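You operate a simulated robot arm through the tools that you are given. There is no shell and no other tool. Be economical: measure what you need, move in short steps, check, and stop when the job is done.

You run a simulated two-armed robot. Do the job below in one go: nothing can be reset, and whatever is moved stays where it is left.

JOB
Take the large hex nut and leave it in the orange tray. Fetch the steel block from the long bench and set it on the low shelf of the packing table. Stack the grease tub labelled "GREASE 1" from the long bench on top of the grease tub marked "GREASE 0". Take the zero block on the long bench and put it away on the top of the gauge bench. Take the clear bag labelled "washers" and leave it on the end bench. Turn the number one inner roller knob to 3. Put the middle grey ring in the large white bin. Open the bottom die drawer. Any order will do. Set down upright: clear bag.

It is judged by the outcome, as a careful person would: the job done as asked, and still so three seconds after it is handed in. It fails if anything else is knocked over, pushed out of place, dropped, spilled or broken.

ROBOT AND FRAMES
Two 7-joint arms with fingered hands on one trunk, on a base that drives. Base frame: it is fixed to the floor where the robot stands at the start and does not move with it; the origin is under the middle of the robot, x ahead of it, y to its left, z up; the surface under the hand at the start is at about z = 850. Lengths are in mm, angles in rad, forces in N, time in s.
The left shoulder is at the start at [46, 125, 1151], the right one opposite. With the tool pointing down near the work surface each hand reaches from about 440 to 840 mm from the robot's upright axis, wherever it stands, measured 20 degrees to its own side. Places, roughly: bottom die drawer [-1100, -1000, 200]; clear bag [-1500, 5500, 750]; end bench [500, 7300, 800]; grease tub [250, 5500, 1000]; large hex nut (4x4x2 cm) [500, 200, 900]; large white bin (24x21x8 cm) [-1700, 5600, 800]; low shelf of the packing table [500, 8700, 300]; middle grey ring (10x10x3 cm) [-2500, 1000, 1000]; number one inner roller knob [-5600, 1600, 800]; orange tray [-3000, -750, 1000]; steel block [250, 5250, 750]; top of the gauge bench [-2900, -1100, 900]; zero block [500, 5250, 750]. Payload 4 kg a hand.
The TCP of each hand is the grasp point between the finger pads, 29 mm short of the fingertips. In the tool frame z runs along the fingers and y along their closing line. Largest opening 100 mm; the body of the gripper starts 34 mm behind the TCP. The gripper is a hand of 5 fingers: y runs from the thumb to the fingers, the wrist lies at [-15, -105, -177] in the tool frame, and closing takes about 1.5 s.
Orientation is told as [roll, pitch, yaw] about the base's x, y, z axes, in that order, counted from this pose: with the fingers straight down and the wrist toward the robot, the tool's x, y and z point along [0, 1, 0], [1, 0, 0] and [0, 0, -1] of the base frame.

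CONTROLS
- The arms move only by the tool send_rows. It takes "left_targets", "right_targets" or both (then of equal length, played together; a hand with none holds still); each is a list of rows, each a list of 7 numbers: the turn, a rotation vector about the base's x, y, z in degrees, then the shift along the base's x, y, z in mm, then the gripper command, from -1 (shut) to 1 (fully open), values between in proportion. In form: [[ax, ay, az, tx, ty, tz, gripper], ...]. A call has 1 to 10 rows; each row shifts and turns the commanded pose from where the row before left it. Each row takes 0.2 s and may step no farther than 50 mm and 0.15 rad from the row before; otherwise, or with a gripper value out of range, the whole call is refused. A pose out of reach is approached as far as the arm can. The call stops where the force on the tool passes 40 N (or 10 N more than at its start, if that is more) or the arm is blocked; 0.2 s more then pass. The fingers move at their own pace (about 45 mm/s each) and stop on an object; they squeeze with about 29 N. The grip force told is the motor's: it shows also when the fingers shut on nothing. Time passes only in rows, and 0.2 s behind the last, so rows that do not move let the fingers close. The reply holds the time, the measured pose of the TCP, the force on the tool along the base axes, the opening and the grip force, in the units named above and with some noise, with the torque about the TCP (base axes, N m) and any sound that the robot's microphone picked up.
- Cameras (640 x 400 px; columns grow to the right, rows downward): "scene" is now at [149.6, 36.4, 1277.3]; the picture's right is [0.42, -0.91, -0.00], its down [-0.42, -0.20, -0.88] and it looks along [0.80, 0.37, -0.47] (base axes); focal length 280 px, centre (320, 200). "left" rides on the left gripper at [-66, -86, -121] in its tool frame; the picture's right is [-0.76, -0.31, 0.58], its down [0.59, -0.70, 0.40] and it looks along [0.28, 0.64, 0.71] (tool axes); focal length 247 px, centre (320, 200). "right" rides on the right gripper at [66, -86, -121] in its tool frame; the picture's right is [-0.76, 0.31, -0.58], its down [-0.59, -0.70, 0.40] and it looks along [-0.28, 0.64, 0.71] (tool axes); focal length 247 px, centre (320, 200). There is no depth. A picture from a camera that has moved, and an enlarged one, comes with that camera's place and axes in the base frame and with its lens. The place of the scene camera against the robot may be out by one fixed shift of up to 25 mm in any direction.
- camera(camera): a new picture of that camera. The clock stands still meanwhile.
- move_column(by): slides the trunk up (or, below 0, down) by that many mm; the arms and the scene camera ride with it, the base frame stays. It gives what a move gives, with no picture.
- roll_base(legs): drives the robot by 1 to 6 legs, each [ahead, turn to the left] in mm and rad, along the robot's own axes; the way and the turn of a leg run together, so that a leg with both is an arc; at most 1500 mm and 3.142 rad a leg. The arms and the cameras ride along, it lands a little off, and it stops where it bumps. It gives what a move gives.
- grasp_type(shape, hand): the hand has 5 fingers and takes this shape, open, in about a second: jaw (thumb against the fingers, like two jaws); tri (thumb and two fingers); tip (a fingertip pinch); poke (one finger out to press); point (the index stretched); flat (the hand flat); cup (the hand cupped); fist (a fist). The gripper value then closes the fingers along that shape, each until it touches; the sizes above hold for jaw. It gives what a move gives, with no picture.
- pan_tilt(pan, tilt): turns the head with the scene camera to pan (to the left, within 1.396 rad either way) and tilt (down, from -0.506 to 1.204), counted from straight ahead of the robot. It gives what a move gives.
- zoom(camera, box): a new picture of the part [left, top, right, bottom] of that camera's present view, enlarged. The clock stands still meanwhile.
- job_done(): hands the job in; it is judged then, once.

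Go step by step. Nothing tells you exact positions but the pictures and the camera data: compare them with the known pose of the tool, close in by small moves and look again before you grip or let go. The budget is 207 turns and 202 pictures, counting those below and the enlarged ones. Unless the task says otherwise, let go and move clear before handing in.

The tools are called as a command line: name --argument value ..., lists and objects as JSON in quotes. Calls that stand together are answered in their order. send_rows: Moves the arms, as the interface text tells. Its arguments: {"type":"object","properties":{"left_targets":{"type":"array","items":{"type":"array","items":{"type":"number"}}},"right_targets":{"type":"array","items":{"type":"array","items":{"type":"number"}}}},"required":[]} The other tools are called the same way: move_column (by) slides the trunk up or down; grasp_type (shape, hand) gives the hand a shape; roll_base (legs) drives the base; pan_tilt (pan, tilt) turns the head that bears the scene camera; camera (camera) takes a picture; zoom (camera, box) takes an enlarged picture of a part of a camera's view; job_done () hands the job in.

At the start:

```text
time: 0.0
left_ee_pos: [491.7, 414.5, 1042.4]
left_ee_rot: [-0.001, -0.001, 0.0]
left_wrist_force: [-0.2, 0.1, 0.1]
left_ft_torque: [0.0, 0.04, -0.01]
left_finger_gap: 99.8
left_grip_force: 0.0
left_shape: jaw
right_ee_pos: [450.8, -7.3, 1150.9]
right_ee_rot: [0.0, 0.0, 0.0]
right_wrist_force: [-0.5, 0.2, -0.2]
right_ft_torque: [0.01, -0.02, -0.01]
right_finger_gap: 99.8
right_grip_force: 0.0
right_shape: jaw
trunk travel left (down, up): [-350.0, 397.0]
robot x, y, heading: [0.9, 0.1, -0.0]
head pan, tilt: [0.433, 0.485]
```

scene: 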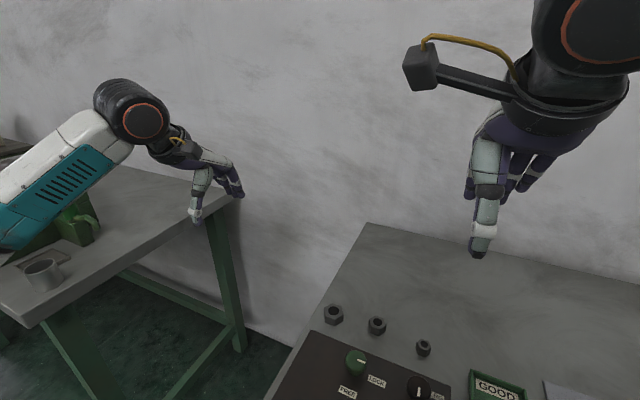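
right: 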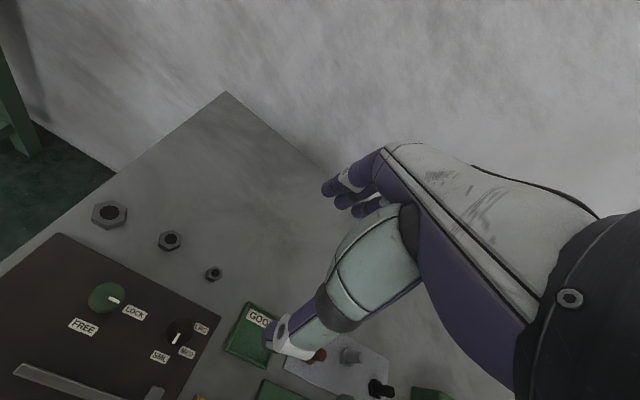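
left: 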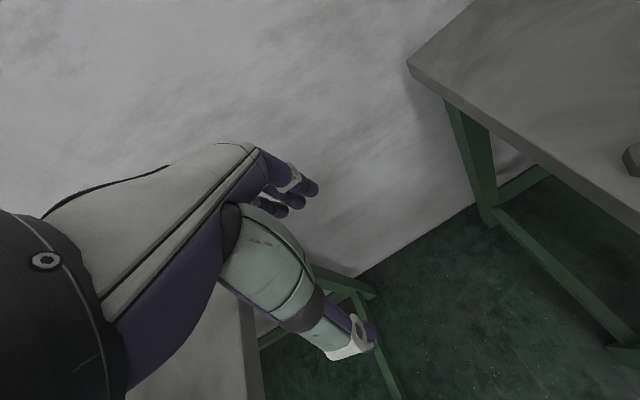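

The three nuts lie on the bench ahead; I put the large one at about [478, 172, 860]. I'm bringing the left hand above it, turned so that it closes along y and stays clear of the dark panel.

send_rows --left_targets '[[0, 0, -8.5, 0, -24, -6, 1], [0, 0, -8.5, 0, -24, -6, 1], [0, 0, -8.5, -2, -24, -6, 1], [0, 0, -8.5, -2, -24, -6, 1], [0, 0, -8.5, -2, -24, -6, 1], [0, 0, -8.5, -2, -24, -6, 1], [0, 0, -8.5, -2, -24, -6, 1], [0, 0, -8.5, -2, -24, -6, 1], [0, 0, -8.5, -2, -24, -6, 1], [0, 0, -8.5, 0, -24, -6, 1]]'

camera --camera "left"

camera --camera "scene"

```text
time: 2.2
left_ee_pos: [478.8, 174.6, 983.7]
left_ee_rot: [0.0, 0.0, -1.486]
left_wrist_force: [0.6, 0.3, -0.2]
left_ft_torque: [0.05, 0.02, -0.01]
left_finger_gap: 99.9
left_grip_force: 0.1
left_shape: jaw
right_ee_pos: [452.0, -8.4, 1148.9]
right_ee_rot: [0.0, 0.0, 0.0]
right_wrist_force: [0.0, 0.4, -1.1]
right_ft_torque: [-0.02, 0.01, -0.01]
right_finger_gap: 99.8
right_grip_force: 0.1
right_shape: jaw
trunk travel left (down, up): [-350.0, 397.0]
robot x, y, heading: [-0.0, 0.0, 0.001]
head pan, tilt: [0.433, 0.485]
```

```text
198 pictures are left
camera left: at [407.0, 253.5, 1105.4], right [-0.78, 0.24, -0.58], down [0.53, 0.75, -0.4], along [0.34, -0.61, -0.71], focal length 247 px, centre (320, 200)
```

left: 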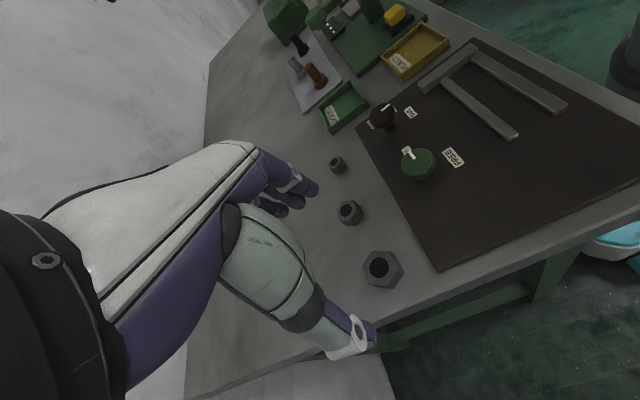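

```text
197 pictures are left
camera scene: at [150.0, 35.8, 1277.3], right [0.42, -0.91, 0.0], down [-0.42, -0.2, -0.88], along [0.8, 0.37, -0.47], focal length 280 px, centre (320, 200)
```

scene: 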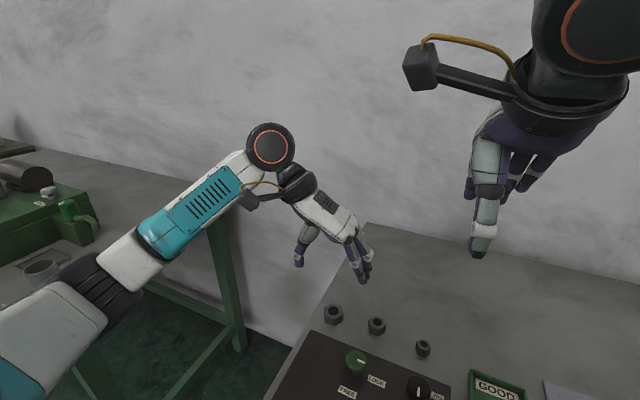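

The left camera puts the nut at about [479, 168]. I'm lowering with the opening reduced to keep clear of the middle nut, then checking.

send_rows --left_targets '[[0, 0, 0, 0, -3, -15, 0.4], [0, 0, 0, 0, -3, -20, 0.4], [0, 0, 0, 0, 0, -20, 0.4], [0, 0, 0, 0, 0, -20, 0.4], [0, 0, 0, 0, 0, 0, 0.4]]'

camera --camera "left"

```text
time: 3.4
left_ee_pos: [477.2, 168.8, 906.9]
left_ee_rot: [-0.001, 0.0, -1.483]
left_wrist_force: [0.8, -0.2, 0.1]
left_ft_torque: [-0.02, -0.03, 0.0]
left_finger_gap: 70.4
left_grip_force: 0.0
left_shape: jaw
right_ee_pos: [450.5, -6.6, 1149.6]
right_ee_rot: [-0.001, -0.001, 0.0]
right_wrist_force: [0.2, 0.0, -0.4]
right_ft_torque: [-0.02, -0.02, -0.02]
right_finger_gap: 99.8
right_grip_force: 0.1
right_shape: jaw
trunk travel left (down, up): [-350.0, 397.0]
robot x, y, heading: [1.2, -2.7, 0.002]
head pan, tilt: [0.433, 0.485]
```

```text
196 pictures are left
camera left: at [405.9, 248.0, 1030.2], right [-0.78, 0.24, -0.58], down [0.53, 0.75, -0.4], along [0.34, -0.61, -0.71], focal length 247 px, centre (320, 200)
```

left: 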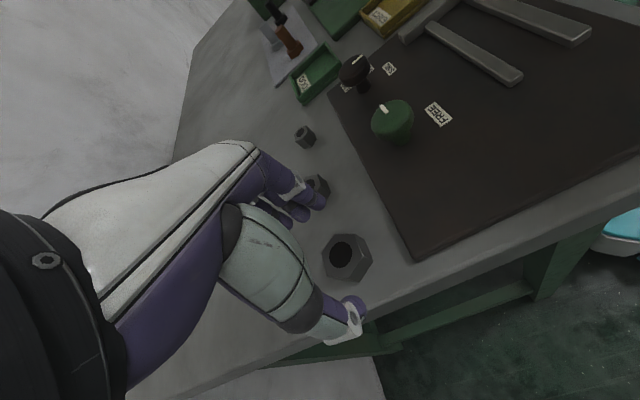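

The nut sits between thumb and fingers. I'm lowering to table height and closing.

send_rows --left_targets '[[0, 0, 0, 0, 0, -10, 0.4], [0, 0, 0, 0, 0, -8, 0.4], [0, 0, 0, 0, 0, -6, 0.4], [0, 0, 0, 0, 0, 0, -1], [0, 0, 0, 0, 0, 0, -1], [0, 0, 0, 0, 0, 0, -1], [0, 0, 0, 0, 0, 0, -1], [0, 0, 0, 0, 0, 0, -1], [0, 0, 0, 0, 0, 0, -1]]'

camera --camera "left"

```text
time: 5.4
left_ee_pos: [476.7, 169.8, 883.1]
left_ee_rot: [0.001, 0.0, -1.484]
left_wrist_force: [-0.4, 0.6, 0.5]
left_ft_torque: [0.04, 0.02, 0.01]
left_finger_gap: 28.7
left_grip_force: 29.1
left_shape: jaw
right_ee_pos: [451.0, -6.8, 1149.6]
right_ee_rot: [-0.001, 0.0, 0.001]
right_wrist_force: [0.0, -0.6, -0.1]
right_ft_torque: [-0.01, 0.02, -0.02]
right_finger_gap: 100.2
right_grip_force: 0.1
right_shape: jaw
trunk travel left (down, up): [-350.0, 397.0]
robot x, y, heading: [1.0, 1.3, 0.001]
head pan, tilt: [0.433, 0.485]
```

```text
195 pictures are left
camera left: at [405.7, 248.1, 1006.2], right [-0.78, 0.24, -0.58], down [0.53, 0.75, -0.4], along [0.34, -0.61, -0.71], focal length 247 px, centre (320, 200)
```

left: 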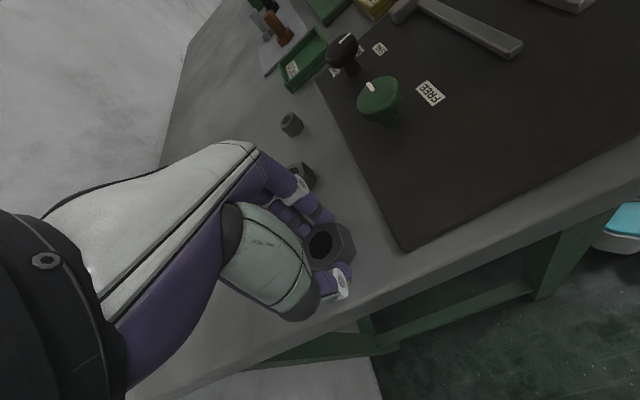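

The gap stopped at 28.7 with grip force. Lifting to see that the nut comes along.

send_rows --left_targets '[[0, 0, 0, 0, 0, 10, -1], [0, 0, 0, 0, 0, 30, -1], [0, 0, 0, 0, 0, 40, -1], [0, 0, 0, 0, 0, 45, -1], [0, 0, 0, -10, 20, 45, -1], [0, 0, 0, -20, 30, 30, -1], [0, 0, 0, -20, 30, 30, -1], [0, 0, 0, -20, 30, 20, -1]]'

camera --camera "left"

pan_tilt --pan 1.35 --tilt 0.3

camera --camera "scene"

pan_tilt --pan -1.2 --tilt 0.3

camera --camera "scene"

```text
refused: row 5 steps farther than a row can; nothing moved
```

```text
194 pictures are left
camera left: at [405.7, 248.1, 1006.2], right [-0.78, 0.24, -0.58], down [0.53, 0.75, -0.4], along [0.34, -0.61, -0.71], focal length 247 px, centre (320, 200)
```

left: 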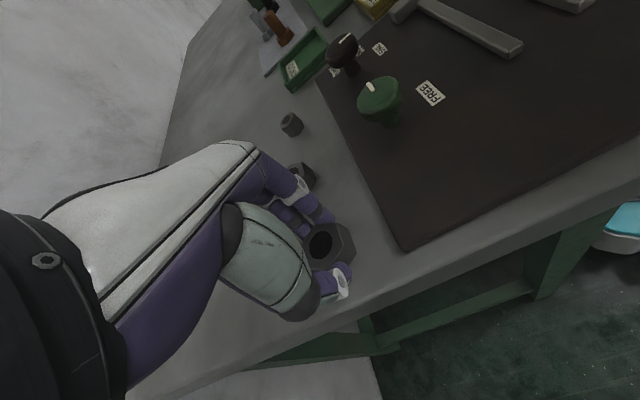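

```text
time: 6.6
left_ee_pos: [477.4, 169.8, 884.2]
left_ee_rot: [0.0, 0.001, -1.483]
left_wrist_force: [-0.1, -0.1, -0.5]
left_ft_torque: [0.0, -0.01, -0.01]
left_finger_gap: 28.8
left_grip_force: 28.9
left_shape: jaw
right_ee_pos: [450.6, -6.3, 1149.6]
right_ee_rot: [0.0, 0.002, 0.0]
right_wrist_force: [0.1, 0.7, 0.4]
right_ft_torque: [-0.01, 0.0, -0.04]
right_finger_gap: 99.9
right_grip_force: 0.0
right_shape: jaw
trunk travel left (down, up): [-350.0, 397.0]
robot x, y, heading: [3.7, -0.9, 0.005]
head pan, tilt: [1.349, 0.3]
```

```text
193 pictures are left
camera scene: at [87.4, 89.1, 1294.5], right [0.98, -0.22, 0.0], down [-0.07, -0.29, -0.96], along [0.21, 0.93, -0.3], focal length 280 px, centre (320, 200)
```

scene: 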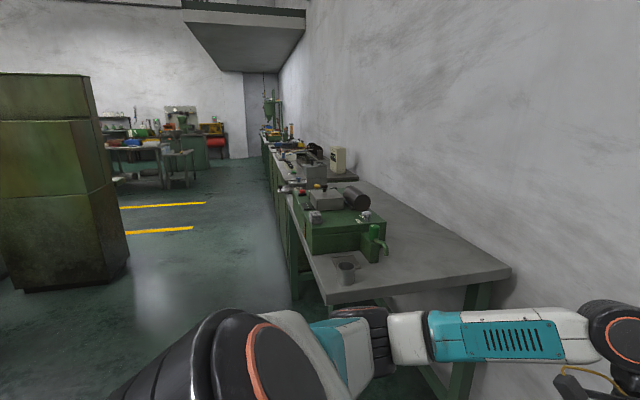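

```text
time: 8.9
left_ee_pos: [478.9, 169.2, 883.3]
left_ee_rot: [-0.001, 0.0, -1.485]
left_wrist_force: [-0.3, -0.4, 0.4]
left_ft_torque: [0.0, 0.0, -0.01]
left_finger_gap: 28.7
left_grip_force: 29.4
left_shape: jaw
right_ee_pos: [451.1, -8.0, 1149.1]
right_ee_rot: [0.0, 0.0, -0.001]
right_wrist_force: [-0.4, 0.7, -0.2]
right_ft_torque: [0.02, 0.01, 0.02]
right_finger_gap: 99.8
right_grip_force: 0.1
right_shape: jaw
trunk travel left (down, up): [-350.0, 397.0]
robot x, y, heading: [-0.5, 1.5, -0.001]
head pan, tilt: [-1.201, 0.3]
```

```text
192 pictures are left
camera scene: at [100.6, -89.0, 1294.5], right [-0.93, -0.36, 0.0], down [-0.11, 0.28, -0.96], along [0.35, -0.89, -0.3], focal length 280 px, centre (320, 200)
```

scene: 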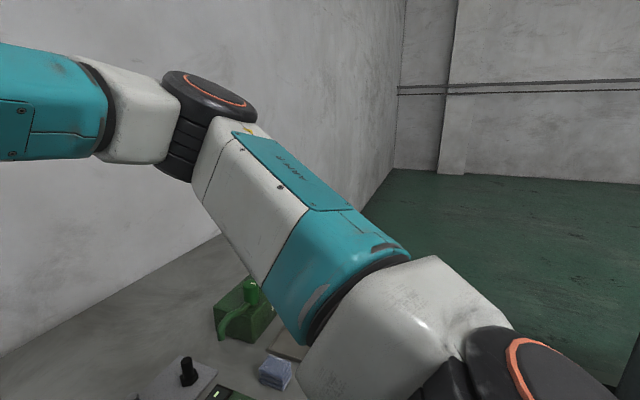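

The move was refused for step size, so I'm lifting in smaller steps and checking.

send_rows --left_targets '[[0, 0, 0, 0, 0, 10, -1], [0, 0, 0, 0, 0, 30, -1], [0, 0, 0, 0, 0, 40, -1], [0, 0, 0, 0, 0, 45, -1], [0, 0, 0, 0, 10, 45, -1], [0, 0, 0, -15, 10, 40, -1], [0, 0, 0, -20, 10, 30, -1], [0, 0, 0, -20, 20, 20, -1]]'

camera --camera "left"

```text
time: 10.7
left_ee_pos: [422.8, 218.6, 1145.6]
left_ee_rot: [0.001, -0.001, -1.484]
left_wrist_force: [0.1, 0.7, -1.0]
left_ft_torque: [0.02, 0.01, 0.04]
left_finger_gap: 28.7
left_grip_force: 29.4
left_shape: jaw
right_ee_pos: [451.6, -6.9, 1149.0]
right_ee_rot: [-0.001, 0.002, 0.0]
right_wrist_force: [-0.3, 0.2, -0.7]
right_ft_torque: [0.0, 0.05, 0.0]
right_finger_gap: 99.9
right_grip_force: 0.0
right_shape: jaw
trunk travel left (down, up): [-350.0, 397.0]
robot x, y, heading: [-0.5, -0.5, 0.003]
head pan, tilt: [-1.201, 0.3]
```

```text
191 pictures are left
camera left: at [351.0, 298.4, 1267.4], right [-0.78, 0.24, -0.58], down [0.53, 0.75, -0.4], along [0.34, -0.61, -0.71], focal length 247 px, centre (320, 200)
```

left: 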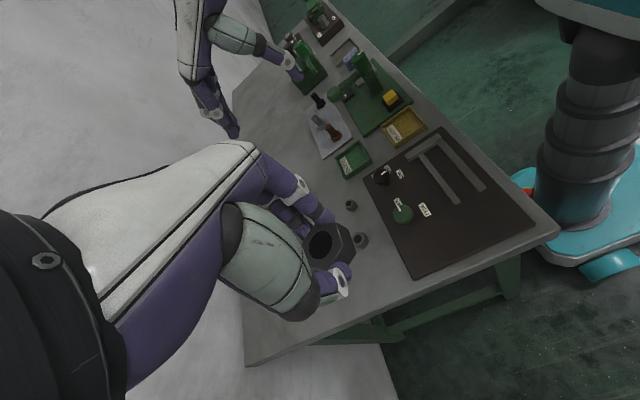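

The nut is held. I'm backing off a little and turning around to see what is behind.

roll_base --legs '[[-350, 0], [0, 1.57]]'

pan_tilt --pan 1.3 --tilt 0.35

camera --camera "scene"

pan_tilt --pan 0.3 --tilt 0.25

camera --camera "scene"

```text
time: 16.8
left_ee_pos: [-548.2, 432.1, 1144.0]
left_ee_rot: [-0.001, 0.002, 0.046]
left_wrist_force: [-0.2, 0.9, -1.7]
left_ft_torque: [0.03, 0.0, 0.02]
left_finger_gap: 28.6
left_grip_force: 28.7
left_shape: jaw
right_ee_pos: [-320.3, 451.3, 1149.3]
right_ee_rot: [0.0, 0.001, 1.531]
right_wrist_force: [-0.6, 0.5, -0.3]
right_ft_torque: [0.02, -0.01, 0.0]
right_finger_gap: 99.6
right_grip_force: 0.0
right_shape: jaw
trunk travel left (down, up): [-350.0, 397.0]
robot x, y, heading: [-349.1, -0.7, 1.53]
head pan, tilt: [-1.201, 0.3]
```

```text
time: 19.1
left_ee_pos: [-546.8, 432.0, 1144.4]
left_ee_rot: [0.0, 0.0, 0.046]
left_wrist_force: [0.0, 0.3, -0.7]
left_ft_torque: [0.02, -0.01, 0.0]
left_finger_gap: 28.6
left_grip_force: 29.0
left_shape: jaw
right_ee_pos: [-320.6, 452.0, 1149.3]
right_ee_rot: [-0.001, -0.001, 1.53]
right_wrist_force: [-0.6, -0.4, 0.2]
right_ft_torque: [0.0, 0.01, 0.05]
right_finger_gap: 99.9
right_grip_force: 0.1
right_shape: jaw
trunk travel left (down, up): [-350.0, 397.0]
robot x, y, heading: [-342.5, 0.9, 1.53]
head pan, tilt: [1.3, 0.351]
```

```text
190 pictures are left
camera scene: at [-423.1, 84.3, 1289.8], right [0.31, 0.95, 0.0], down [0.33, -0.11, -0.94], along [-0.89, 0.29, -0.34], focal length 280 px, centre (320, 200)
```

scene: 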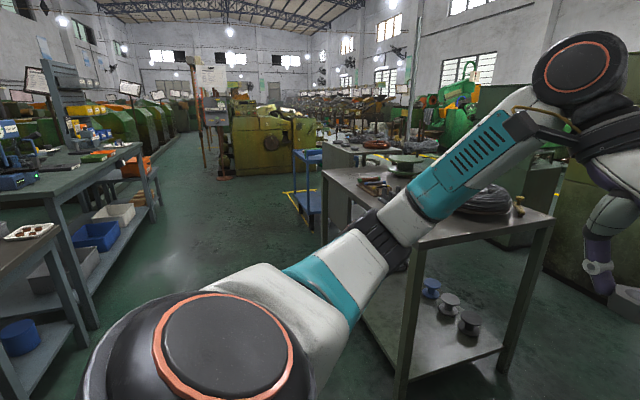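

```text
time: 20.3
left_ee_pos: [-547.8, 431.9, 1145.0]
left_ee_rot: [0.0, 0.001, 0.048]
left_wrist_force: [-0.2, 0.4, -1.0]
left_ft_torque: [0.01, -0.04, -0.04]
left_finger_gap: 28.5
left_grip_force: 29.0
left_shape: jaw
right_ee_pos: [-321.0, 450.4, 1148.9]
right_ee_rot: [0.001, 0.0, 1.528]
right_wrist_force: [-0.8, 0.9, 1.0]
right_ft_torque: [-0.04, -0.02, -0.01]
right_finger_gap: 99.7
right_grip_force: 0.0
right_shape: jaw
trunk travel left (down, up): [-350.0, 397.0]
robot x, y, heading: [-346.0, 1.0, 1.534]
head pan, tilt: [0.3, 0.25]
```

```text
189 pictures are left
camera scene: at [-358.6, 146.0, 1299.2], right [0.97, 0.26, 0.0], down [0.06, -0.24, -0.97], along [-0.25, 0.94, -0.25], focal length 280 px, centre (320, 200)
```

scene: 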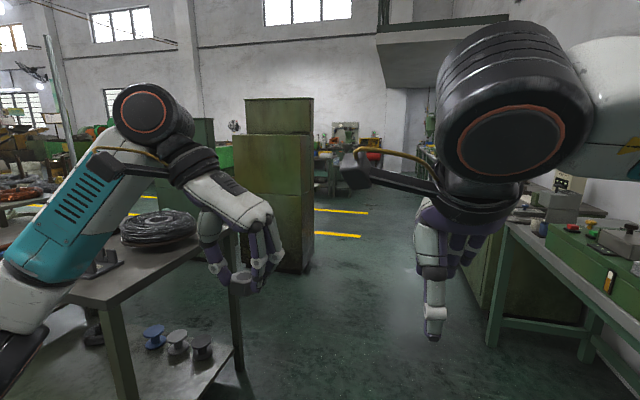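

A wire-coil table stands to the west and a bench line to the southwest; the aisle runs toward -x. I'm turning to face -x and looking ahead and left.

roll_base --legs '[[0, 1.6]]'

pan_tilt --pan 0.9 --tilt 0.45

camera --camera "scene"

pan_tilt --pan 0.0 --tilt 0.3

camera --camera "scene"

```text
time: 24.7
left_ee_pos: [-771.7, -214.8, 1144.9]
left_ee_rot: [0.0, 0.0, 1.65]
left_wrist_force: [0.4, 0.8, -1.2]
left_ft_torque: [-0.02, -0.02, 0.0]
left_finger_gap: 28.4
left_grip_force: 28.9
left_shape: jaw
right_ee_pos: [-796.2, 11.4, 1150.0]
right_ee_rot: [0.0, 0.0, 3.133]
right_wrist_force: [0.1, -0.5, -0.1]
right_ft_torque: [-0.03, 0.01, 0.02]
right_finger_gap: 99.9
right_grip_force: 0.2
right_shape: jaw
trunk travel left (down, up): [-350.0, 397.0]
robot x, y, heading: [-343.5, -0.9, 3.137]
head pan, tilt: [0.3, 0.25]
```

```text
time: 25.7
left_ee_pos: [-772.2, -214.5, 1144.7]
left_ee_rot: [0.0, 0.0, 1.653]
left_wrist_force: [0.5, -0.9, -0.2]
left_ft_torque: [0.01, 0.02, -0.01]
left_finger_gap: 28.4
left_grip_force: 29.1
left_shape: jaw
right_ee_pos: [-796.7, 11.6, 1149.6]
right_ee_rot: [0.0, 0.0, 3.134]
right_wrist_force: [-0.2, -1.0, 0.3]
right_ft_torque: [0.0, 0.0, -0.02]
right_finger_gap: 99.8
right_grip_force: 0.2
right_shape: jaw
trunk travel left (down, up): [-350.0, 397.0]
robot x, y, heading: [-347.6, 3.0, 3.135]
head pan, tilt: [0.901, 0.45]
```

```text
188 pictures are left
camera scene: at [-451.9, -72.6, 1280.6], right [-0.78, 0.63, 0.0], down [0.27, 0.34, -0.9], along [-0.56, -0.7, -0.44], focal length 280 px, centre (320, 200)
```

scene: 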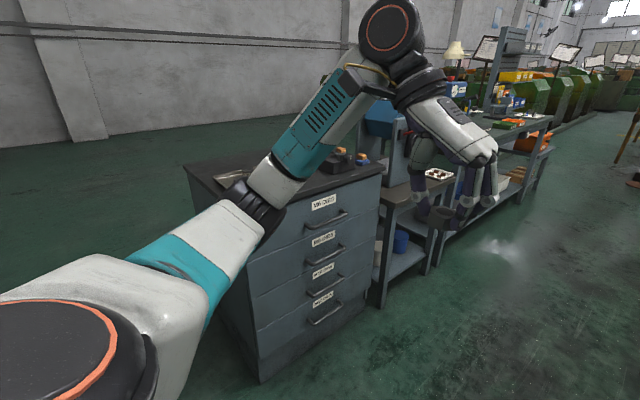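

```text
time: 26.9
left_ee_pos: [-771.9, -214.4, 1144.4]
left_ee_rot: [0.0, 0.001, 1.651]
left_wrist_force: [0.0, -0.4, -0.6]
left_ft_torque: [0.0, 0.0, 0.0]
left_finger_gap: 28.4
left_grip_force: 29.4
left_shape: jaw
right_ee_pos: [-797.4, 10.7, 1149.4]
right_ee_rot: [0.001, 0.001, 3.132]
right_wrist_force: [-0.6, 0.7, 0.9]
right_ft_torque: [0.03, 0.03, 0.01]
right_finger_gap: 99.7
right_grip_force: 0.0
right_shape: jaw
trunk travel left (down, up): [-350.0, 397.0]
robot x, y, heading: [-345.0, 1.9, 3.131]
head pan, tilt: [0.0, 0.3]
```

```text
187 pictures are left
camera scene: at [-487.6, -0.5, 1294.5], right [0.01, 1.0, 0.0], down [0.3, 0.0, -0.96], along [-0.96, 0.01, -0.3], focal length 280 px, centre (320, 200)
```

scene: 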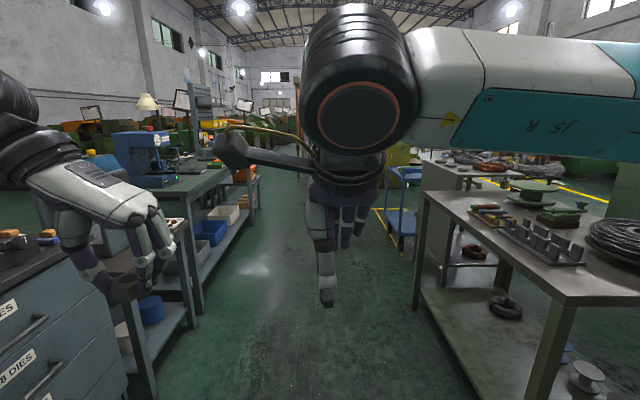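

The die cabinet stands southwest with its drawers facing +y; the bottom handle is at about [-1100, -820, 175]. I'm driving in front of it and turning to face it.

roll_base --legs '[[605, 0], [0, 1.571]]'

pan_tilt --pan -0.2 --tilt 0.8

camera --camera "scene"

```text
time: 34.3
left_ee_pos: [-738.0, -422.1, 1144.5]
left_ee_rot: [0.002, 0.0, -3.064]
left_wrist_force: [-0.1, 0.8, -1.9]
left_ft_torque: [0.01, 0.0, 0.02]
left_finger_gap: 28.3
left_grip_force: 29.3
left_shape: jaw
right_ee_pos: [-965.4, -446.0, 1150.0]
right_ee_rot: [0.0, -0.001, -1.584]
right_wrist_force: [0.1, 0.5, 0.4]
right_ft_torque: [0.0, 0.0, 0.02]
right_finger_gap: 99.5
right_grip_force: 0.1
right_shape: jaw
trunk travel left (down, up): [-350.0, 397.0]
robot x, y, heading: [-952.9, 3.8, -1.586]
head pan, tilt: [0.0, 0.3]
```

```text
time: 35.2
left_ee_pos: [-737.1, -420.7, 1144.0]
left_ee_rot: [0.0, 0.0, -3.067]
left_wrist_force: [-0.9, 0.6, -0.7]
left_ft_torque: [-0.01, 0.0, 0.01]
left_finger_gap: 28.2
left_grip_force: 29.0
left_shape: jaw
right_ee_pos: [-964.5, -446.2, 1148.8]
right_ee_rot: [-0.001, 0.0, -1.585]
right_wrist_force: [-0.2, -0.1, 0.8]
right_ft_torque: [-0.01, 0.01, -0.02]
right_finger_gap: 99.5
right_grip_force: 0.0
right_shape: jaw
trunk travel left (down, up): [-350.0, 397.0]
robot x, y, heading: [-949.1, 3.7, -1.586]
head pan, tilt: [-0.201, 0.799]
```

```text
186 pictures are left
camera scene: at [-959.6, -133.1, 1250.2], right [-0.98, 0.21, 0.0], down [0.15, 0.7, -0.7], along [-0.15, -0.68, -0.72], focal length 280 px, centre (320, 200)
```

scene: 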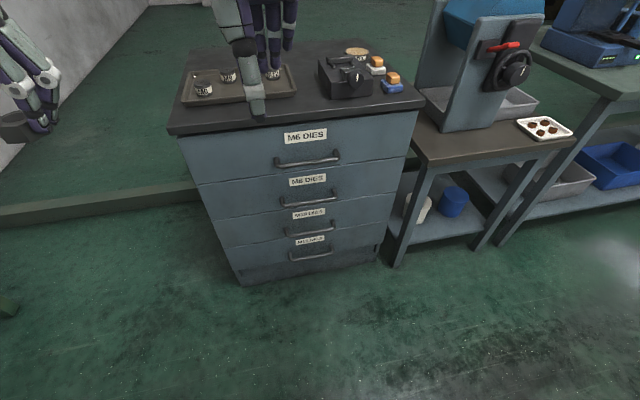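

The bottom handle is at about [-1073, -808, 205]. I'm drawing both hands back a bit, rolling closer, and lowering the trunk.

send_rows --left_targets '[[0, 0, 0, 20, 30, 30, -1], [0, 0, 0, 20, 30, 30, -1], [0, 0, 0, 20, 30, 30, -1], [0, 0, 0, 0, 0, 40, -1]]' --right_targets '[[0, 0, 0, -30, 15, 0, 1], [0, 0, 0, -30, 15, 0, 1], [0, 0, 0, -30, 15, 0, 1], [0, 0, 0, -18, 15, 0, 1]]'

roll_base --legs '[[270, 0.016]]'

move_column --by -345

camera --camera "scene"

camera --camera "right"

```text
time: 36.2
left_ee_pos: [-678.8, -330.3, 1274.7]
left_ee_rot: [0.0, 0.001, -3.067]
left_wrist_force: [-0.6, -1.1, -1.6]
left_ft_torque: [-0.04, 0.0, -0.01]
left_finger_gap: 28.1
left_grip_force: 28.6
left_shape: jaw
right_ee_pos: [-1073.3, -385.2, 1149.9]
right_ee_rot: [0.0, -0.001, -1.585]
right_wrist_force: [-0.2, 0.2, -0.4]
right_ft_torque: [0.0, -0.02, 0.0]
right_finger_gap: 99.8
right_grip_force: 0.0
right_shape: jaw
trunk travel left (down, up): [-350.0, 397.0]
robot x, y, heading: [-955.6, 4.8, -1.586]
head pan, tilt: [-0.201, 0.799]
```

```text
time: 38.1
left_ee_pos: [-672.6, -600.2, 1273.7]
left_ee_rot: [-0.004, 0.0, -3.05]
left_wrist_force: [0.4, -1.0, -1.3]
left_ft_torque: [-0.01, 0.01, -0.01]
left_finger_gap: 28.3
left_grip_force: 29.4
left_shape: jaw
right_ee_pos: [-1066.9, -660.1, 1149.3]
right_ee_rot: [0.0, 0.0, -1.568]
right_wrist_force: [1.1, 0.1, 0.3]
right_ft_torque: [0.06, -0.02, 0.02]
right_finger_gap: 99.5
right_grip_force: 0.0
right_shape: jaw
trunk travel left (down, up): [-350.0, 397.0]
robot x, y, heading: [-950.2, -265.3, -1.566]
head pan, tilt: [-0.201, 0.799]
```

```text
time: 41.1
left_ee_pos: [-673.1, -597.6, 941.0]
left_ee_rot: [-0.004, 0.002, -3.052]
left_wrist_force: [0.6, 0.1, -0.5]
left_ft_torque: [0.0, -0.01, 0.0]
left_finger_gap: 28.2
left_grip_force: 28.8
left_shape: jaw
right_ee_pos: [-1066.2, -702.8, 761.2]
right_ee_rot: [0.002, 0.181, -1.56]
right_wrist_force: [-1.3, 24.3, 15.8]
right_ft_torque: [-0.92, 0.13, -0.39]
right_finger_gap: 98.3
right_grip_force: 0.0
right_shape: jaw
trunk travel left (down, up): [-16.0, 731.0]
robot x, y, heading: [-954.1, -263.7, -1.564]
head pan, tilt: [-0.201, 0.799]
stopped: the force on the tool passed its limit at 72 N (the readings are from after the stop); the commanded pose is now the measured one
```

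```text
185 pictures are left
camera scene: at [-957.9, -530.2, 901.6], right [-0.98, 0.2, 0.0], down [0.14, 0.7, -0.7], along [-0.14, -0.69, -0.72], focal length 280 px, centre (320, 200)
```

scene: 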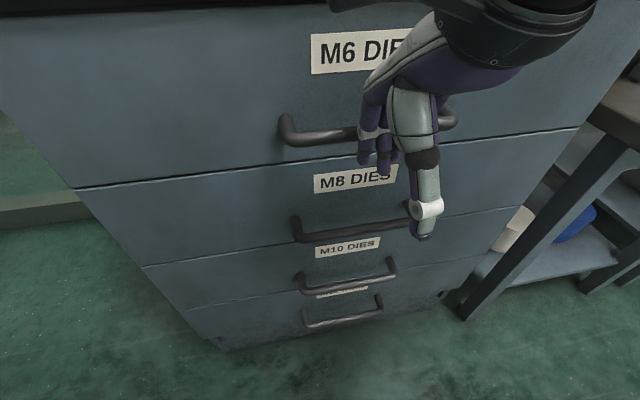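

```text
184 pictures are left
camera right: at [-1000.2, -639.6, 894.1], right [-0.75, -0.41, 0.51], down [-0.6, 0.76, -0.27], along [-0.28, -0.51, -0.82], focal length 247 px, centre (320, 200)
```

right: 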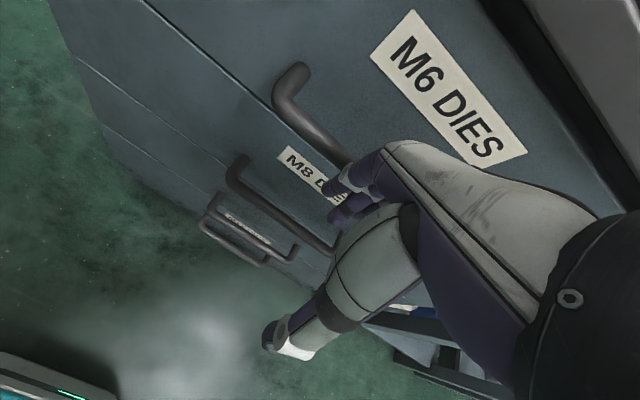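

Lowering leaned the torso forward and the right hand came against the top handle. I'm lifting it straight up, then pulling it back.

send_rows --right_targets '[[0, 0, 0, 0, 0, 15, 1], [0, 0, 0, 0, 0, 20, 1], [0, 0, 0, 0, 0, 25, 1], [0, 0, 0, 0, 20, 25, 1], [0, 0, 0, 0, 40, 10, 1], [0, 0, 0, 0, 45, 0, 1]]'

camera --camera "scene"

```text
time: 42.4
left_ee_pos: [-672.3, -600.7, 938.9]
left_ee_rot: [-0.007, 0.002, -3.051]
left_wrist_force: [-0.2, -0.6, -1.8]
left_ft_torque: [0.01, 0.01, 0.0]
left_finger_gap: 28.3
left_grip_force: 28.9
left_shape: jaw
right_ee_pos: [-1066.7, -637.5, 856.4]
right_ee_rot: [0.019, 0.19, -1.592]
right_wrist_force: [0.0, -1.3, 0.6]
right_ft_torque: [0.16, -0.03, -0.07]
right_finger_gap: 99.9
right_grip_force: 0.0
right_shape: jaw
trunk travel left (down, up): [-16.0, 731.0]
robot x, y, heading: [-951.3, -267.2, -1.567]
head pan, tilt: [-0.201, 0.799]
stopped in row 6 (right hand): the force on the tool passed its limit at 88 N (the readings are from after the stop); the commanded pose is now the measured one
```

```text
183 pictures are left
camera scene: at [-958.2, -533.6, 900.3], right [-0.98, 0.2, 0.0], down [0.14, 0.7, -0.7], along [-0.14, -0.68, -0.72], focal length 280 px, centre (320, 200)
```

scene: 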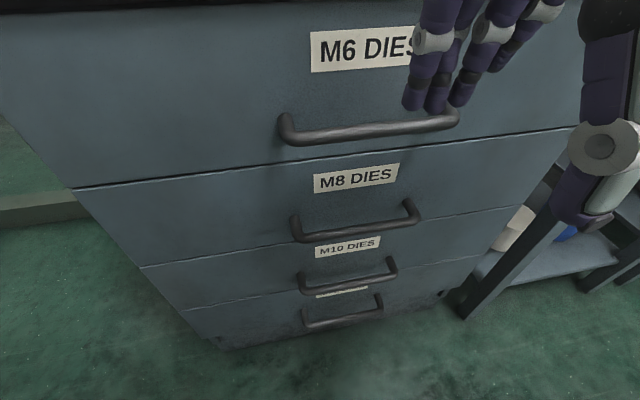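

The last stop was the hand against the leaning torso, not the cabinet. I'm backing the base 120 mm, then pitching the hand forward.

roll_base --legs '[[-120, 0]]'

send_rows --right_targets '[[-8.5, 0, 0, 0, -20, 0, 1], [-8.5, 0, 0, 0, -20, -20, 1], [-8.5, 0, 0, 0, -10, -40, 1], [-8.5, 0, 0, 0, -10, -40, 1], [-8.5, 0, 0, 0, -10, -40, 1], [-8.5, 0, 0, 0, -10, -40, 1], [-8.5, 0, 0, 0, 0, -40, 1], [0, 0, 0, 0, 0, -45, 1], [0, 0, 0, 0, 0, -45, 1], [0, 0, 0, 0, 0, -45, 1]]'

camera --camera "right"

camera --camera "scene"

```text
time: 43.7
left_ee_pos: [-673.5, -480.2, 939.4]
left_ee_rot: [-0.006, -0.001, -3.051]
left_wrist_force: [-0.3, 0.3, -0.7]
left_ft_torque: [0.02, 0.02, 0.04]
left_finger_gap: 28.3
left_grip_force: 28.8
left_shape: jaw
right_ee_pos: [-1066.6, -517.2, 856.5]
right_ee_rot: [0.017, 0.188, -1.593]
right_wrist_force: [-0.5, -3.4, 2.6]
right_ft_torque: [0.57, -0.19, -0.16]
right_finger_gap: 99.9
right_grip_force: 0.1
right_shape: jaw
trunk travel left (down, up): [-16.0, 731.0]
robot x, y, heading: [-956.0, -146.4, -1.563]
head pan, tilt: [-0.201, 0.799]
```

```text
time: 44.1
left_ee_pos: [-674.1, -480.1, 940.3]
left_ee_rot: [-0.007, 0.003, -3.052]
left_wrist_force: [0.3, -0.5, -0.1]
left_ft_torque: [0.0, -0.02, 0.01]
left_finger_gap: 28.3
left_grip_force: 29.1
left_shape: jaw
right_ee_pos: [-1065.7, -540.8, 860.7]
right_ee_rot: [0.049, 0.038, -1.609]
right_wrist_force: [-2.3, -4.5, 15.4]
right_ft_torque: [2.07, -1.32, -0.09]
right_finger_gap: 99.7
right_grip_force: 0.0
right_shape: jaw
right hand out of reach, approached as far as the arm can: row 2
trunk travel left (down, up): [-16.0, 731.0]
robot x, y, heading: [-957.3, -148.4, -1.567]
head pan, tilt: [-0.201, 0.799]
stopped in row 2 (right hand): the force on the tool passed its limit at 59 N (the readings are from after the stop); the commanded pose is now the measured one
```

```text
182 pictures are left
camera right: at [-1001.0, -462.0, 987.1], right [-0.8, -0.3, 0.53], down [-0.54, 0.74, -0.4], along [-0.27, -0.6, -0.75], focal length 247 px, centre (320, 200)
```

right: 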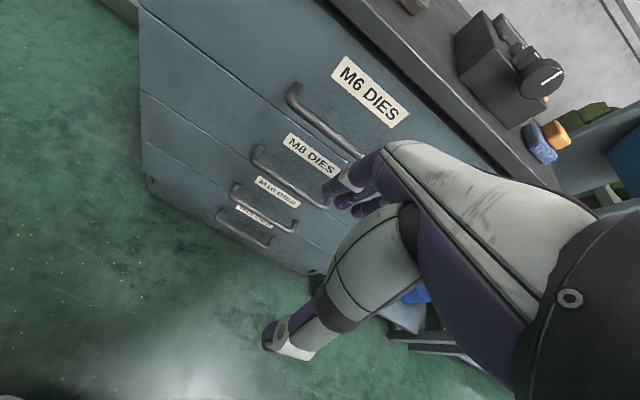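

```text
181 pictures are left
camera scene: at [-958.0, -411.9, 898.3], right [-0.98, 0.19, 0.0], down [0.14, 0.72, -0.68], along [-0.13, -0.66, -0.74], focal length 280 px, centre (320, 200)
```

scene: 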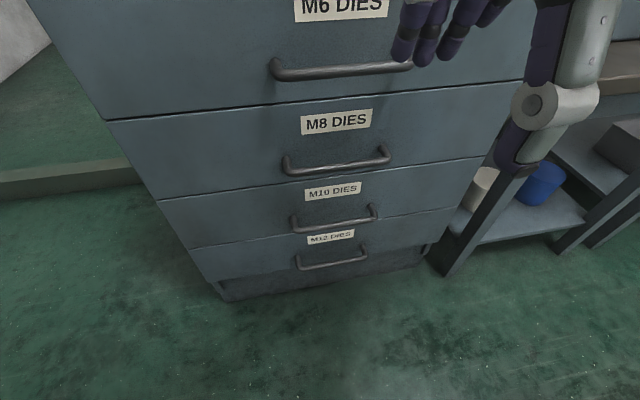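

The wrist is cramped right in front of the shoulder. I'm moving the hand forward and down first, then rotating it.

send_rows --right_targets '[[0, 0, 0, 0, -30, 0, 1], [0, 0, 0, 0, -40, -10, 1], [0, 0, 0, 0, -20, -40, 1], [0, 0, 0, 0, 0, -45, 1], [0, 0, 0, 0, 0, -45, 1], [0, 0, 0, 0, 0, -45, 1], [-6, 0, 0, 0, 0, -45, 1], [-8, 0, 0, 0, 0, -45, 1], [-8, 0, 0, 0, 0, -45, 1], [-8, 0, 0, 0, 0, -45, 1]]'

camera --camera "right"

```text
time: 46.3
left_ee_pos: [-672.6, -479.3, 939.5]
left_ee_rot: [-0.005, 0.003, -3.052]
left_wrist_force: [0.4, 0.4, -0.5]
left_ft_torque: [0.0, -0.03, -0.03]
left_finger_gap: 28.2
left_grip_force: 29.0
left_shape: jaw
right_ee_pos: [-1041.6, -679.3, 571.5]
right_ee_rot: [0.062, -0.259, -1.595]
right_wrist_force: [0.6, 0.4, 0.2]
right_ft_torque: [-0.05, -0.01, 0.01]
right_finger_gap: 99.7
right_grip_force: 0.1
right_shape: jaw
right hand out of reach, approached as far as the arm can: row 5, 6, 7, 8, 9, 10
trunk travel left (down, up): [-16.0, 731.0]
robot x, y, heading: [-957.6, -143.2, -1.569]
head pan, tilt: [-0.201, 0.799]
```

```text
180 pictures are left
camera right: at [-979.8, -566.9, 668.2], right [-0.8, -0.14, 0.59], down [-0.55, 0.58, -0.6], along [-0.26, -0.8, -0.54], focal length 247 px, centre (320, 200)
```

right: 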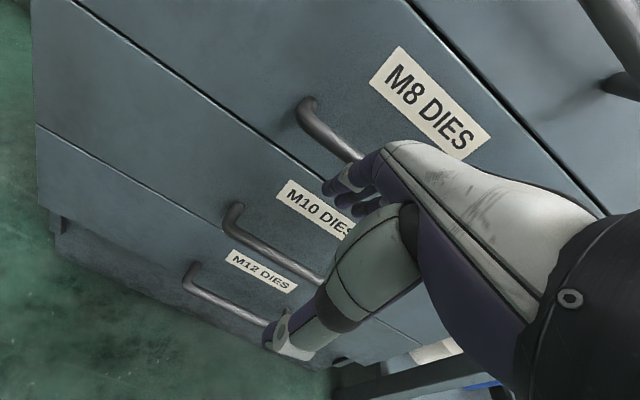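

The arm is folded too tightly. I'm backing the base a little more so it can extend, then continuing down and forward.

roll_base --legs '[[-60, 0]]'

send_rows --right_targets '[[0, 0, 0, 0, -30, -10, 1], [0, 0, 0, 0, -30, -20, 1], [-5, 0, 0, 0, 0, -40, 1], [-5, 0, 0, 0, 0, -40, 1], [-5, 0, 0, 0, 0, -40, 1], [-5, 0, 0, 0, 0, -40, 1], [-5, 0, 0, 0, 0, -40, 1], [-5, 0, 0, 0, 0, -40, 1]]'

camera --camera "right"

camera --camera "scene"

```text
time: 47.3
left_ee_pos: [-673.7, -420.4, 939.1]
left_ee_rot: [-0.006, 0.002, -3.054]
left_wrist_force: [-0.2, 0.0, -0.1]
left_ft_torque: [0.03, 0.0, -0.02]
left_finger_gap: 28.2
left_grip_force: 29.2
left_shape: jaw
right_ee_pos: [-1041.8, -620.2, 570.4]
right_ee_rot: [0.061, -0.261, -1.598]
right_wrist_force: [0.1, 0.2, -0.8]
right_ft_torque: [0.01, -0.01, -0.02]
right_finger_gap: 100.1
right_grip_force: 0.0
right_shape: jaw
trunk travel left (down, up): [-16.0, 731.0]
robot x, y, heading: [-955.6, -87.0, -1.566]
head pan, tilt: [-0.201, 0.799]
```

```text
time: 49.1
left_ee_pos: [-673.9, -420.2, 940.9]
left_ee_rot: [-0.006, 0.001, -3.053]
left_wrist_force: [-0.2, 0.2, -0.3]
left_ft_torque: [0.02, -0.01, -0.01]
left_finger_gap: 28.3
left_grip_force: 28.7
left_shape: jaw
right_ee_pos: [-1031.9, -677.8, 535.0]
right_ee_rot: [0.075, -0.27, -1.587]
right_wrist_force: [0.4, 0.3, 0.3]
right_ft_torque: [0.03, 0.0, 0.0]
right_finger_gap: 99.9
right_grip_force: 0.2
right_shape: jaw
right hand out of reach, approached as far as the arm can: row 3, 4, 5, 6, 7, 8
trunk travel left (down, up): [-16.0, 731.0]
robot x, y, heading: [-953.3, -86.2, -1.568]
head pan, tilt: [-0.201, 0.799]
```

```text
179 pictures are left
camera right: at [-972.8, -562.8, 631.2], right [-0.8, -0.14, 0.58], down [-0.55, 0.57, -0.61], along [-0.24, -0.81, -0.53], focal length 247 px, centre (320, 200)
```

right: 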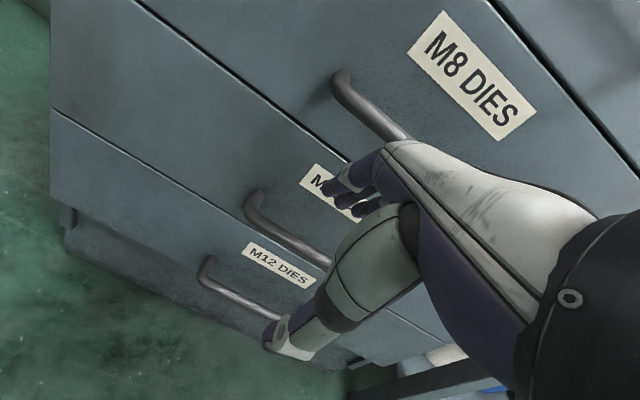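

```text
178 pictures are left
camera scene: at [-958.8, -353.1, 900.6], right [-0.98, 0.2, 0.0], down [0.14, 0.7, -0.7], along [-0.14, -0.68, -0.72], focal length 280 px, centre (320, 200)
```

scene: 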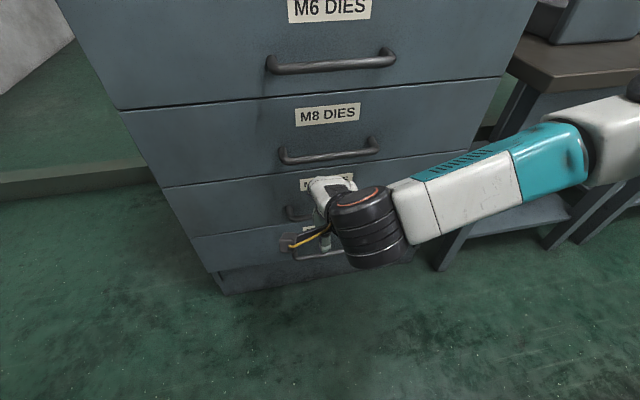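

It seems to be a wrist pitch limit. I'm trying pure downward motion.

send_rows --right_targets '[[0, 0, 0, 0, 0, -40, 1], [0, 0, 0, 0, 0, -40, 1], [0, 0, 0, 0, 0, -40, 1], [0, 0, 0, 0, 0, -40, 1]]'

```text
time: 50.1
left_ee_pos: [-674.2, -421.6, 939.4]
left_ee_rot: [-0.007, 0.002, -3.052]
left_wrist_force: [-0.6, 0.5, -0.7]
left_ft_torque: [0.0, 0.03, -0.01]
left_finger_gap: 28.3
left_grip_force: 29.2
left_shape: jaw
right_ee_pos: [-977.5, -691.3, 410.8]
right_ee_rot: [0.066, -0.262, -1.593]
right_wrist_force: [-0.1, -0.1, 0.5]
right_ft_torque: [0.02, -0.02, -0.03]
right_finger_gap: 100.1
right_grip_force: 0.1
right_shape: jaw
right hand out of reach, approached as far as the arm can: row 1, 2, 3, 4
trunk travel left (down, up): [-16.0, 731.0]
robot x, y, heading: [-958.0, -86.4, -1.567]
head pan, tilt: [-0.201, 0.799]
```

It goes down while drifting toward the midline, which still leaves it on the handle's span. Continuing down.

send_rows --right_targets '[[0, 0, 0, 0, 0, -40, 1], [0, 0, 0, 0, 0, -40, 1], [0, 0, 0, 0, 0, -40, 1]]'

camera --camera "right"

camera --camera "scene"

```text
time: 50.9
left_ee_pos: [-674.0, -421.0, 939.1]
left_ee_rot: [-0.006, 0.002, -3.052]
left_wrist_force: [-0.7, -0.2, 0.1]
left_ft_torque: [-0.06, 0.0, 0.02]
left_finger_gap: 28.0
left_grip_force: 29.0
left_shape: jaw
right_ee_pos: [-925.8, -703.0, 323.2]
right_ee_rot: [0.064, -0.261, -1.594]
right_wrist_force: [0.0, -0.1, 0.4]
right_ft_torque: [0.02, -0.02, -0.04]
right_finger_gap: 99.9
right_grip_force: 0.1
right_shape: jaw
right hand out of reach, approached as far as the arm can: row 1, 2, 3
trunk travel left (down, up): [-16.0, 731.0]
robot x, y, heading: [-954.5, -86.5, -1.566]
head pan, tilt: [-0.201, 0.799]
```

```text
177 pictures are left
camera right: at [-864.5, -588.5, 419.3], right [-0.8, -0.14, 0.59], down [-0.55, 0.58, -0.6], along [-0.26, -0.8, -0.54], focal length 247 px, centre (320, 200)
```

right: 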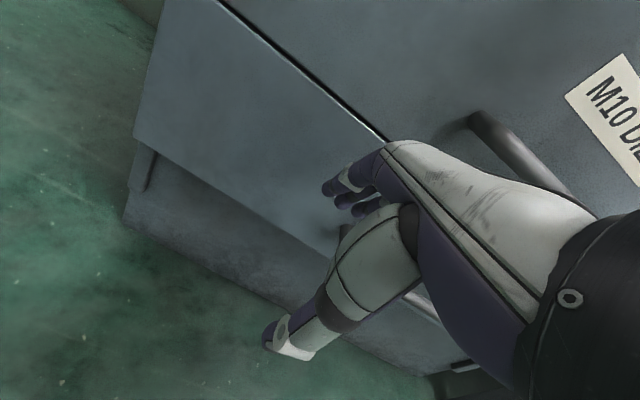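

```text
176 pictures are left
camera scene: at [-958.7, -352.4, 900.6], right [-0.98, 0.2, 0.0], down [0.14, 0.7, -0.7], along [-0.14, -0.68, -0.72], focal length 280 px, centre (320, 200)
```

scene: 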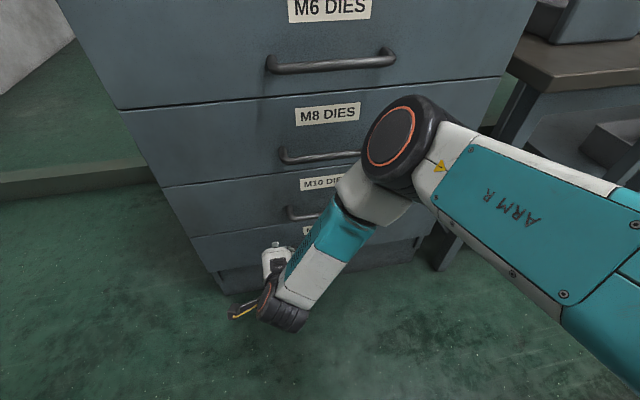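

The elbow sits out to the right, so a wrist-to-the-right hand is the natural posture there. I'll instead insert closed fingertips from above behind the bar with the hand yawed, and pull with the base. First I'm raising and untwisting.

send_rows --right_targets '[[0, 0, 0, -25, 0, 40, 1], [0, 0, 0, -25, 0, 40, 1], [0, 0, 0, -25, 0, 40, 1], [0, 0, 0, -25, 0, 40, 1], [5, 0, 0, -20, 10, 40, 1], [5, 0, 0, -20, 10, 40, 1], [5, 0, 0, 0, 0, 20, 1]]'

send_rows --right_targets '[[0, 0, 8.5, 0, 0, 0, 1], [0, 0, 8.5, 0, 0, 0, 1], [0, 0, 8.5, 0, 0, 0, 1], [0, 0, 8.5, 0, 0, 0, 1], [0, 0, 8.5, 0, 0, 0, -1], [0, 0, 8.5, 0, 0, 0, -1], [0, 0, 8.5, 0, 0, 0, -1], [0, 0, 8.5, 0, 0, 0, -1], [0, 0, 8.5, 0, 0, 0, -1], [0, 0, 8.5, 0, 0, 0, -1]]'

camera --camera "scene"

```text
time: 52.5
left_ee_pos: [-673.8, -420.4, 938.7]
left_ee_rot: [-0.006, 0.003, -3.052]
left_wrist_force: [0.0, -0.7, -1.0]
left_ft_torque: [0.02, -0.05, -0.02]
left_finger_gap: 28.3
left_grip_force: 29.3
left_shape: jaw
right_ee_pos: [-1061.2, -683.6, 586.7]
right_ee_rot: [0.07, -0.008, -1.588]
right_wrist_force: [-0.4, -0.7, -0.4]
right_ft_torque: [0.0, 0.0, -0.01]
right_finger_gap: 100.0
right_grip_force: 0.0
right_shape: jaw
right hand out of reach, approached as far as the arm can: row 1
trunk travel left (down, up): [-16.0, 731.0]
robot x, y, heading: [-955.8, -88.7, -1.568]
head pan, tilt: [-0.201, 0.799]
```

```text
time: 54.7
left_ee_pos: [-674.0, -421.0, 940.4]
left_ee_rot: [-0.007, 0.002, -3.05]
left_wrist_force: [0.5, -0.1, -0.7]
left_ft_torque: [0.0, -0.02, -0.01]
left_finger_gap: 28.1
left_grip_force: 28.7
left_shape: jaw
right_ee_pos: [-1054.2, -670.6, 585.0]
right_ee_rot: [0.073, -0.017, -0.608]
right_wrist_force: [-1.0, 0.4, -0.1]
right_ft_torque: [0.02, -0.01, 0.0]
right_finger_gap: 0.0
right_grip_force: 10.2
right_shape: jaw
right hand out of reach, approached as far as the arm can: row 7, 8, 9, 10
trunk travel left (down, up): [-16.0, 731.0]
robot x, y, heading: [-954.6, -86.9, -1.568]
head pan, tilt: [-0.201, 0.799]
```

```text
175 pictures are left
camera scene: at [-958.9, -353.1, 900.7], right [-0.98, 0.2, 0.0], down [0.14, 0.7, -0.7], along [-0.14, -0.68, -0.72], focal length 280 px, centre (320, 200)
```

scene: 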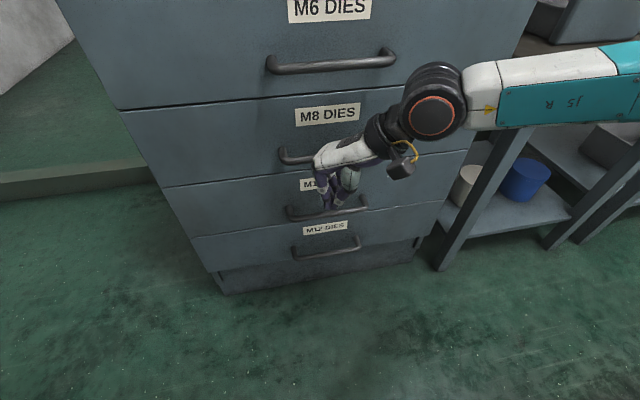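

Yaw reached about 56°, which is enough. I'm switching to the pointing shape, since one finger hooks more easily, and looking.

grasp_type --hand "right" --shape "point"

camera --camera "right"

zoom --camera "scene" --box '[220, 60, 480, 280]'

```text
time: 55.6
left_ee_pos: [-674.3, -420.1, 938.9]
left_ee_rot: [-0.008, 0.002, -3.053]
left_wrist_force: [0.3, -0.3, -0.6]
left_ft_torque: [0.02, 0.01, 0.01]
left_finger_gap: 28.3
left_grip_force: 29.2
left_shape: jaw
right_ee_pos: [-1055.7, -669.9, 583.6]
right_ee_rot: [0.074, -0.017, -0.607]
right_wrist_force: [-1.1, 0.7, 0.4]
right_ft_torque: [-0.01, 0.0, 0.01]
right_finger_gap: 93.2
right_grip_force: 0.1
right_shape: point
trunk travel left (down, up): [-16.0, 731.0]
robot x, y, heading: [-953.3, -84.9, -1.566]
head pan, tilt: [-0.201, 0.799]
```

```text
174 pictures are left
camera right: at [-1093.4, -574.9, 707.2], right [-0.21, -0.82, 0.53], down [-0.89, -0.06, -0.45], along [0.41, -0.56, -0.72], focal length 247 px, centre (320, 200)
```

right: 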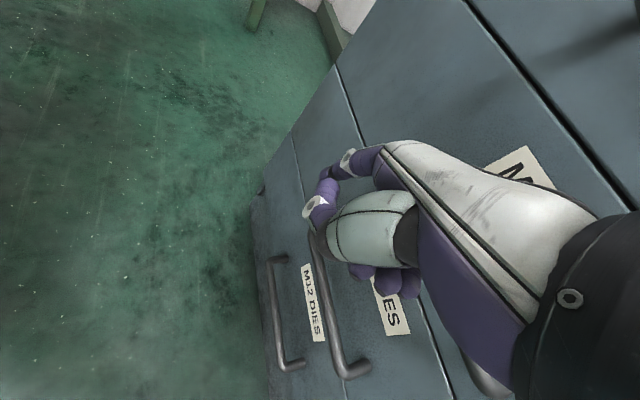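

```text
1.82 times, centred on (350, 170) of scene
camera zoom: at [-958.8, -353.1, 900.6], right [-0.98, 0.2, 0.0], down [0.14, 0.7, -0.7], along [-0.14, -0.68, -0.72], focal length 509 px, centre (266, 254)
```

zoom: 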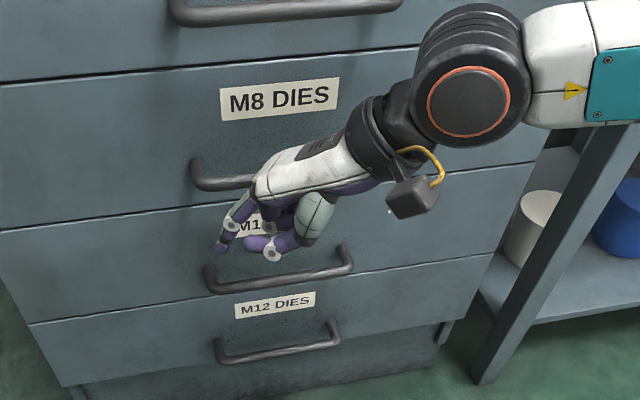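

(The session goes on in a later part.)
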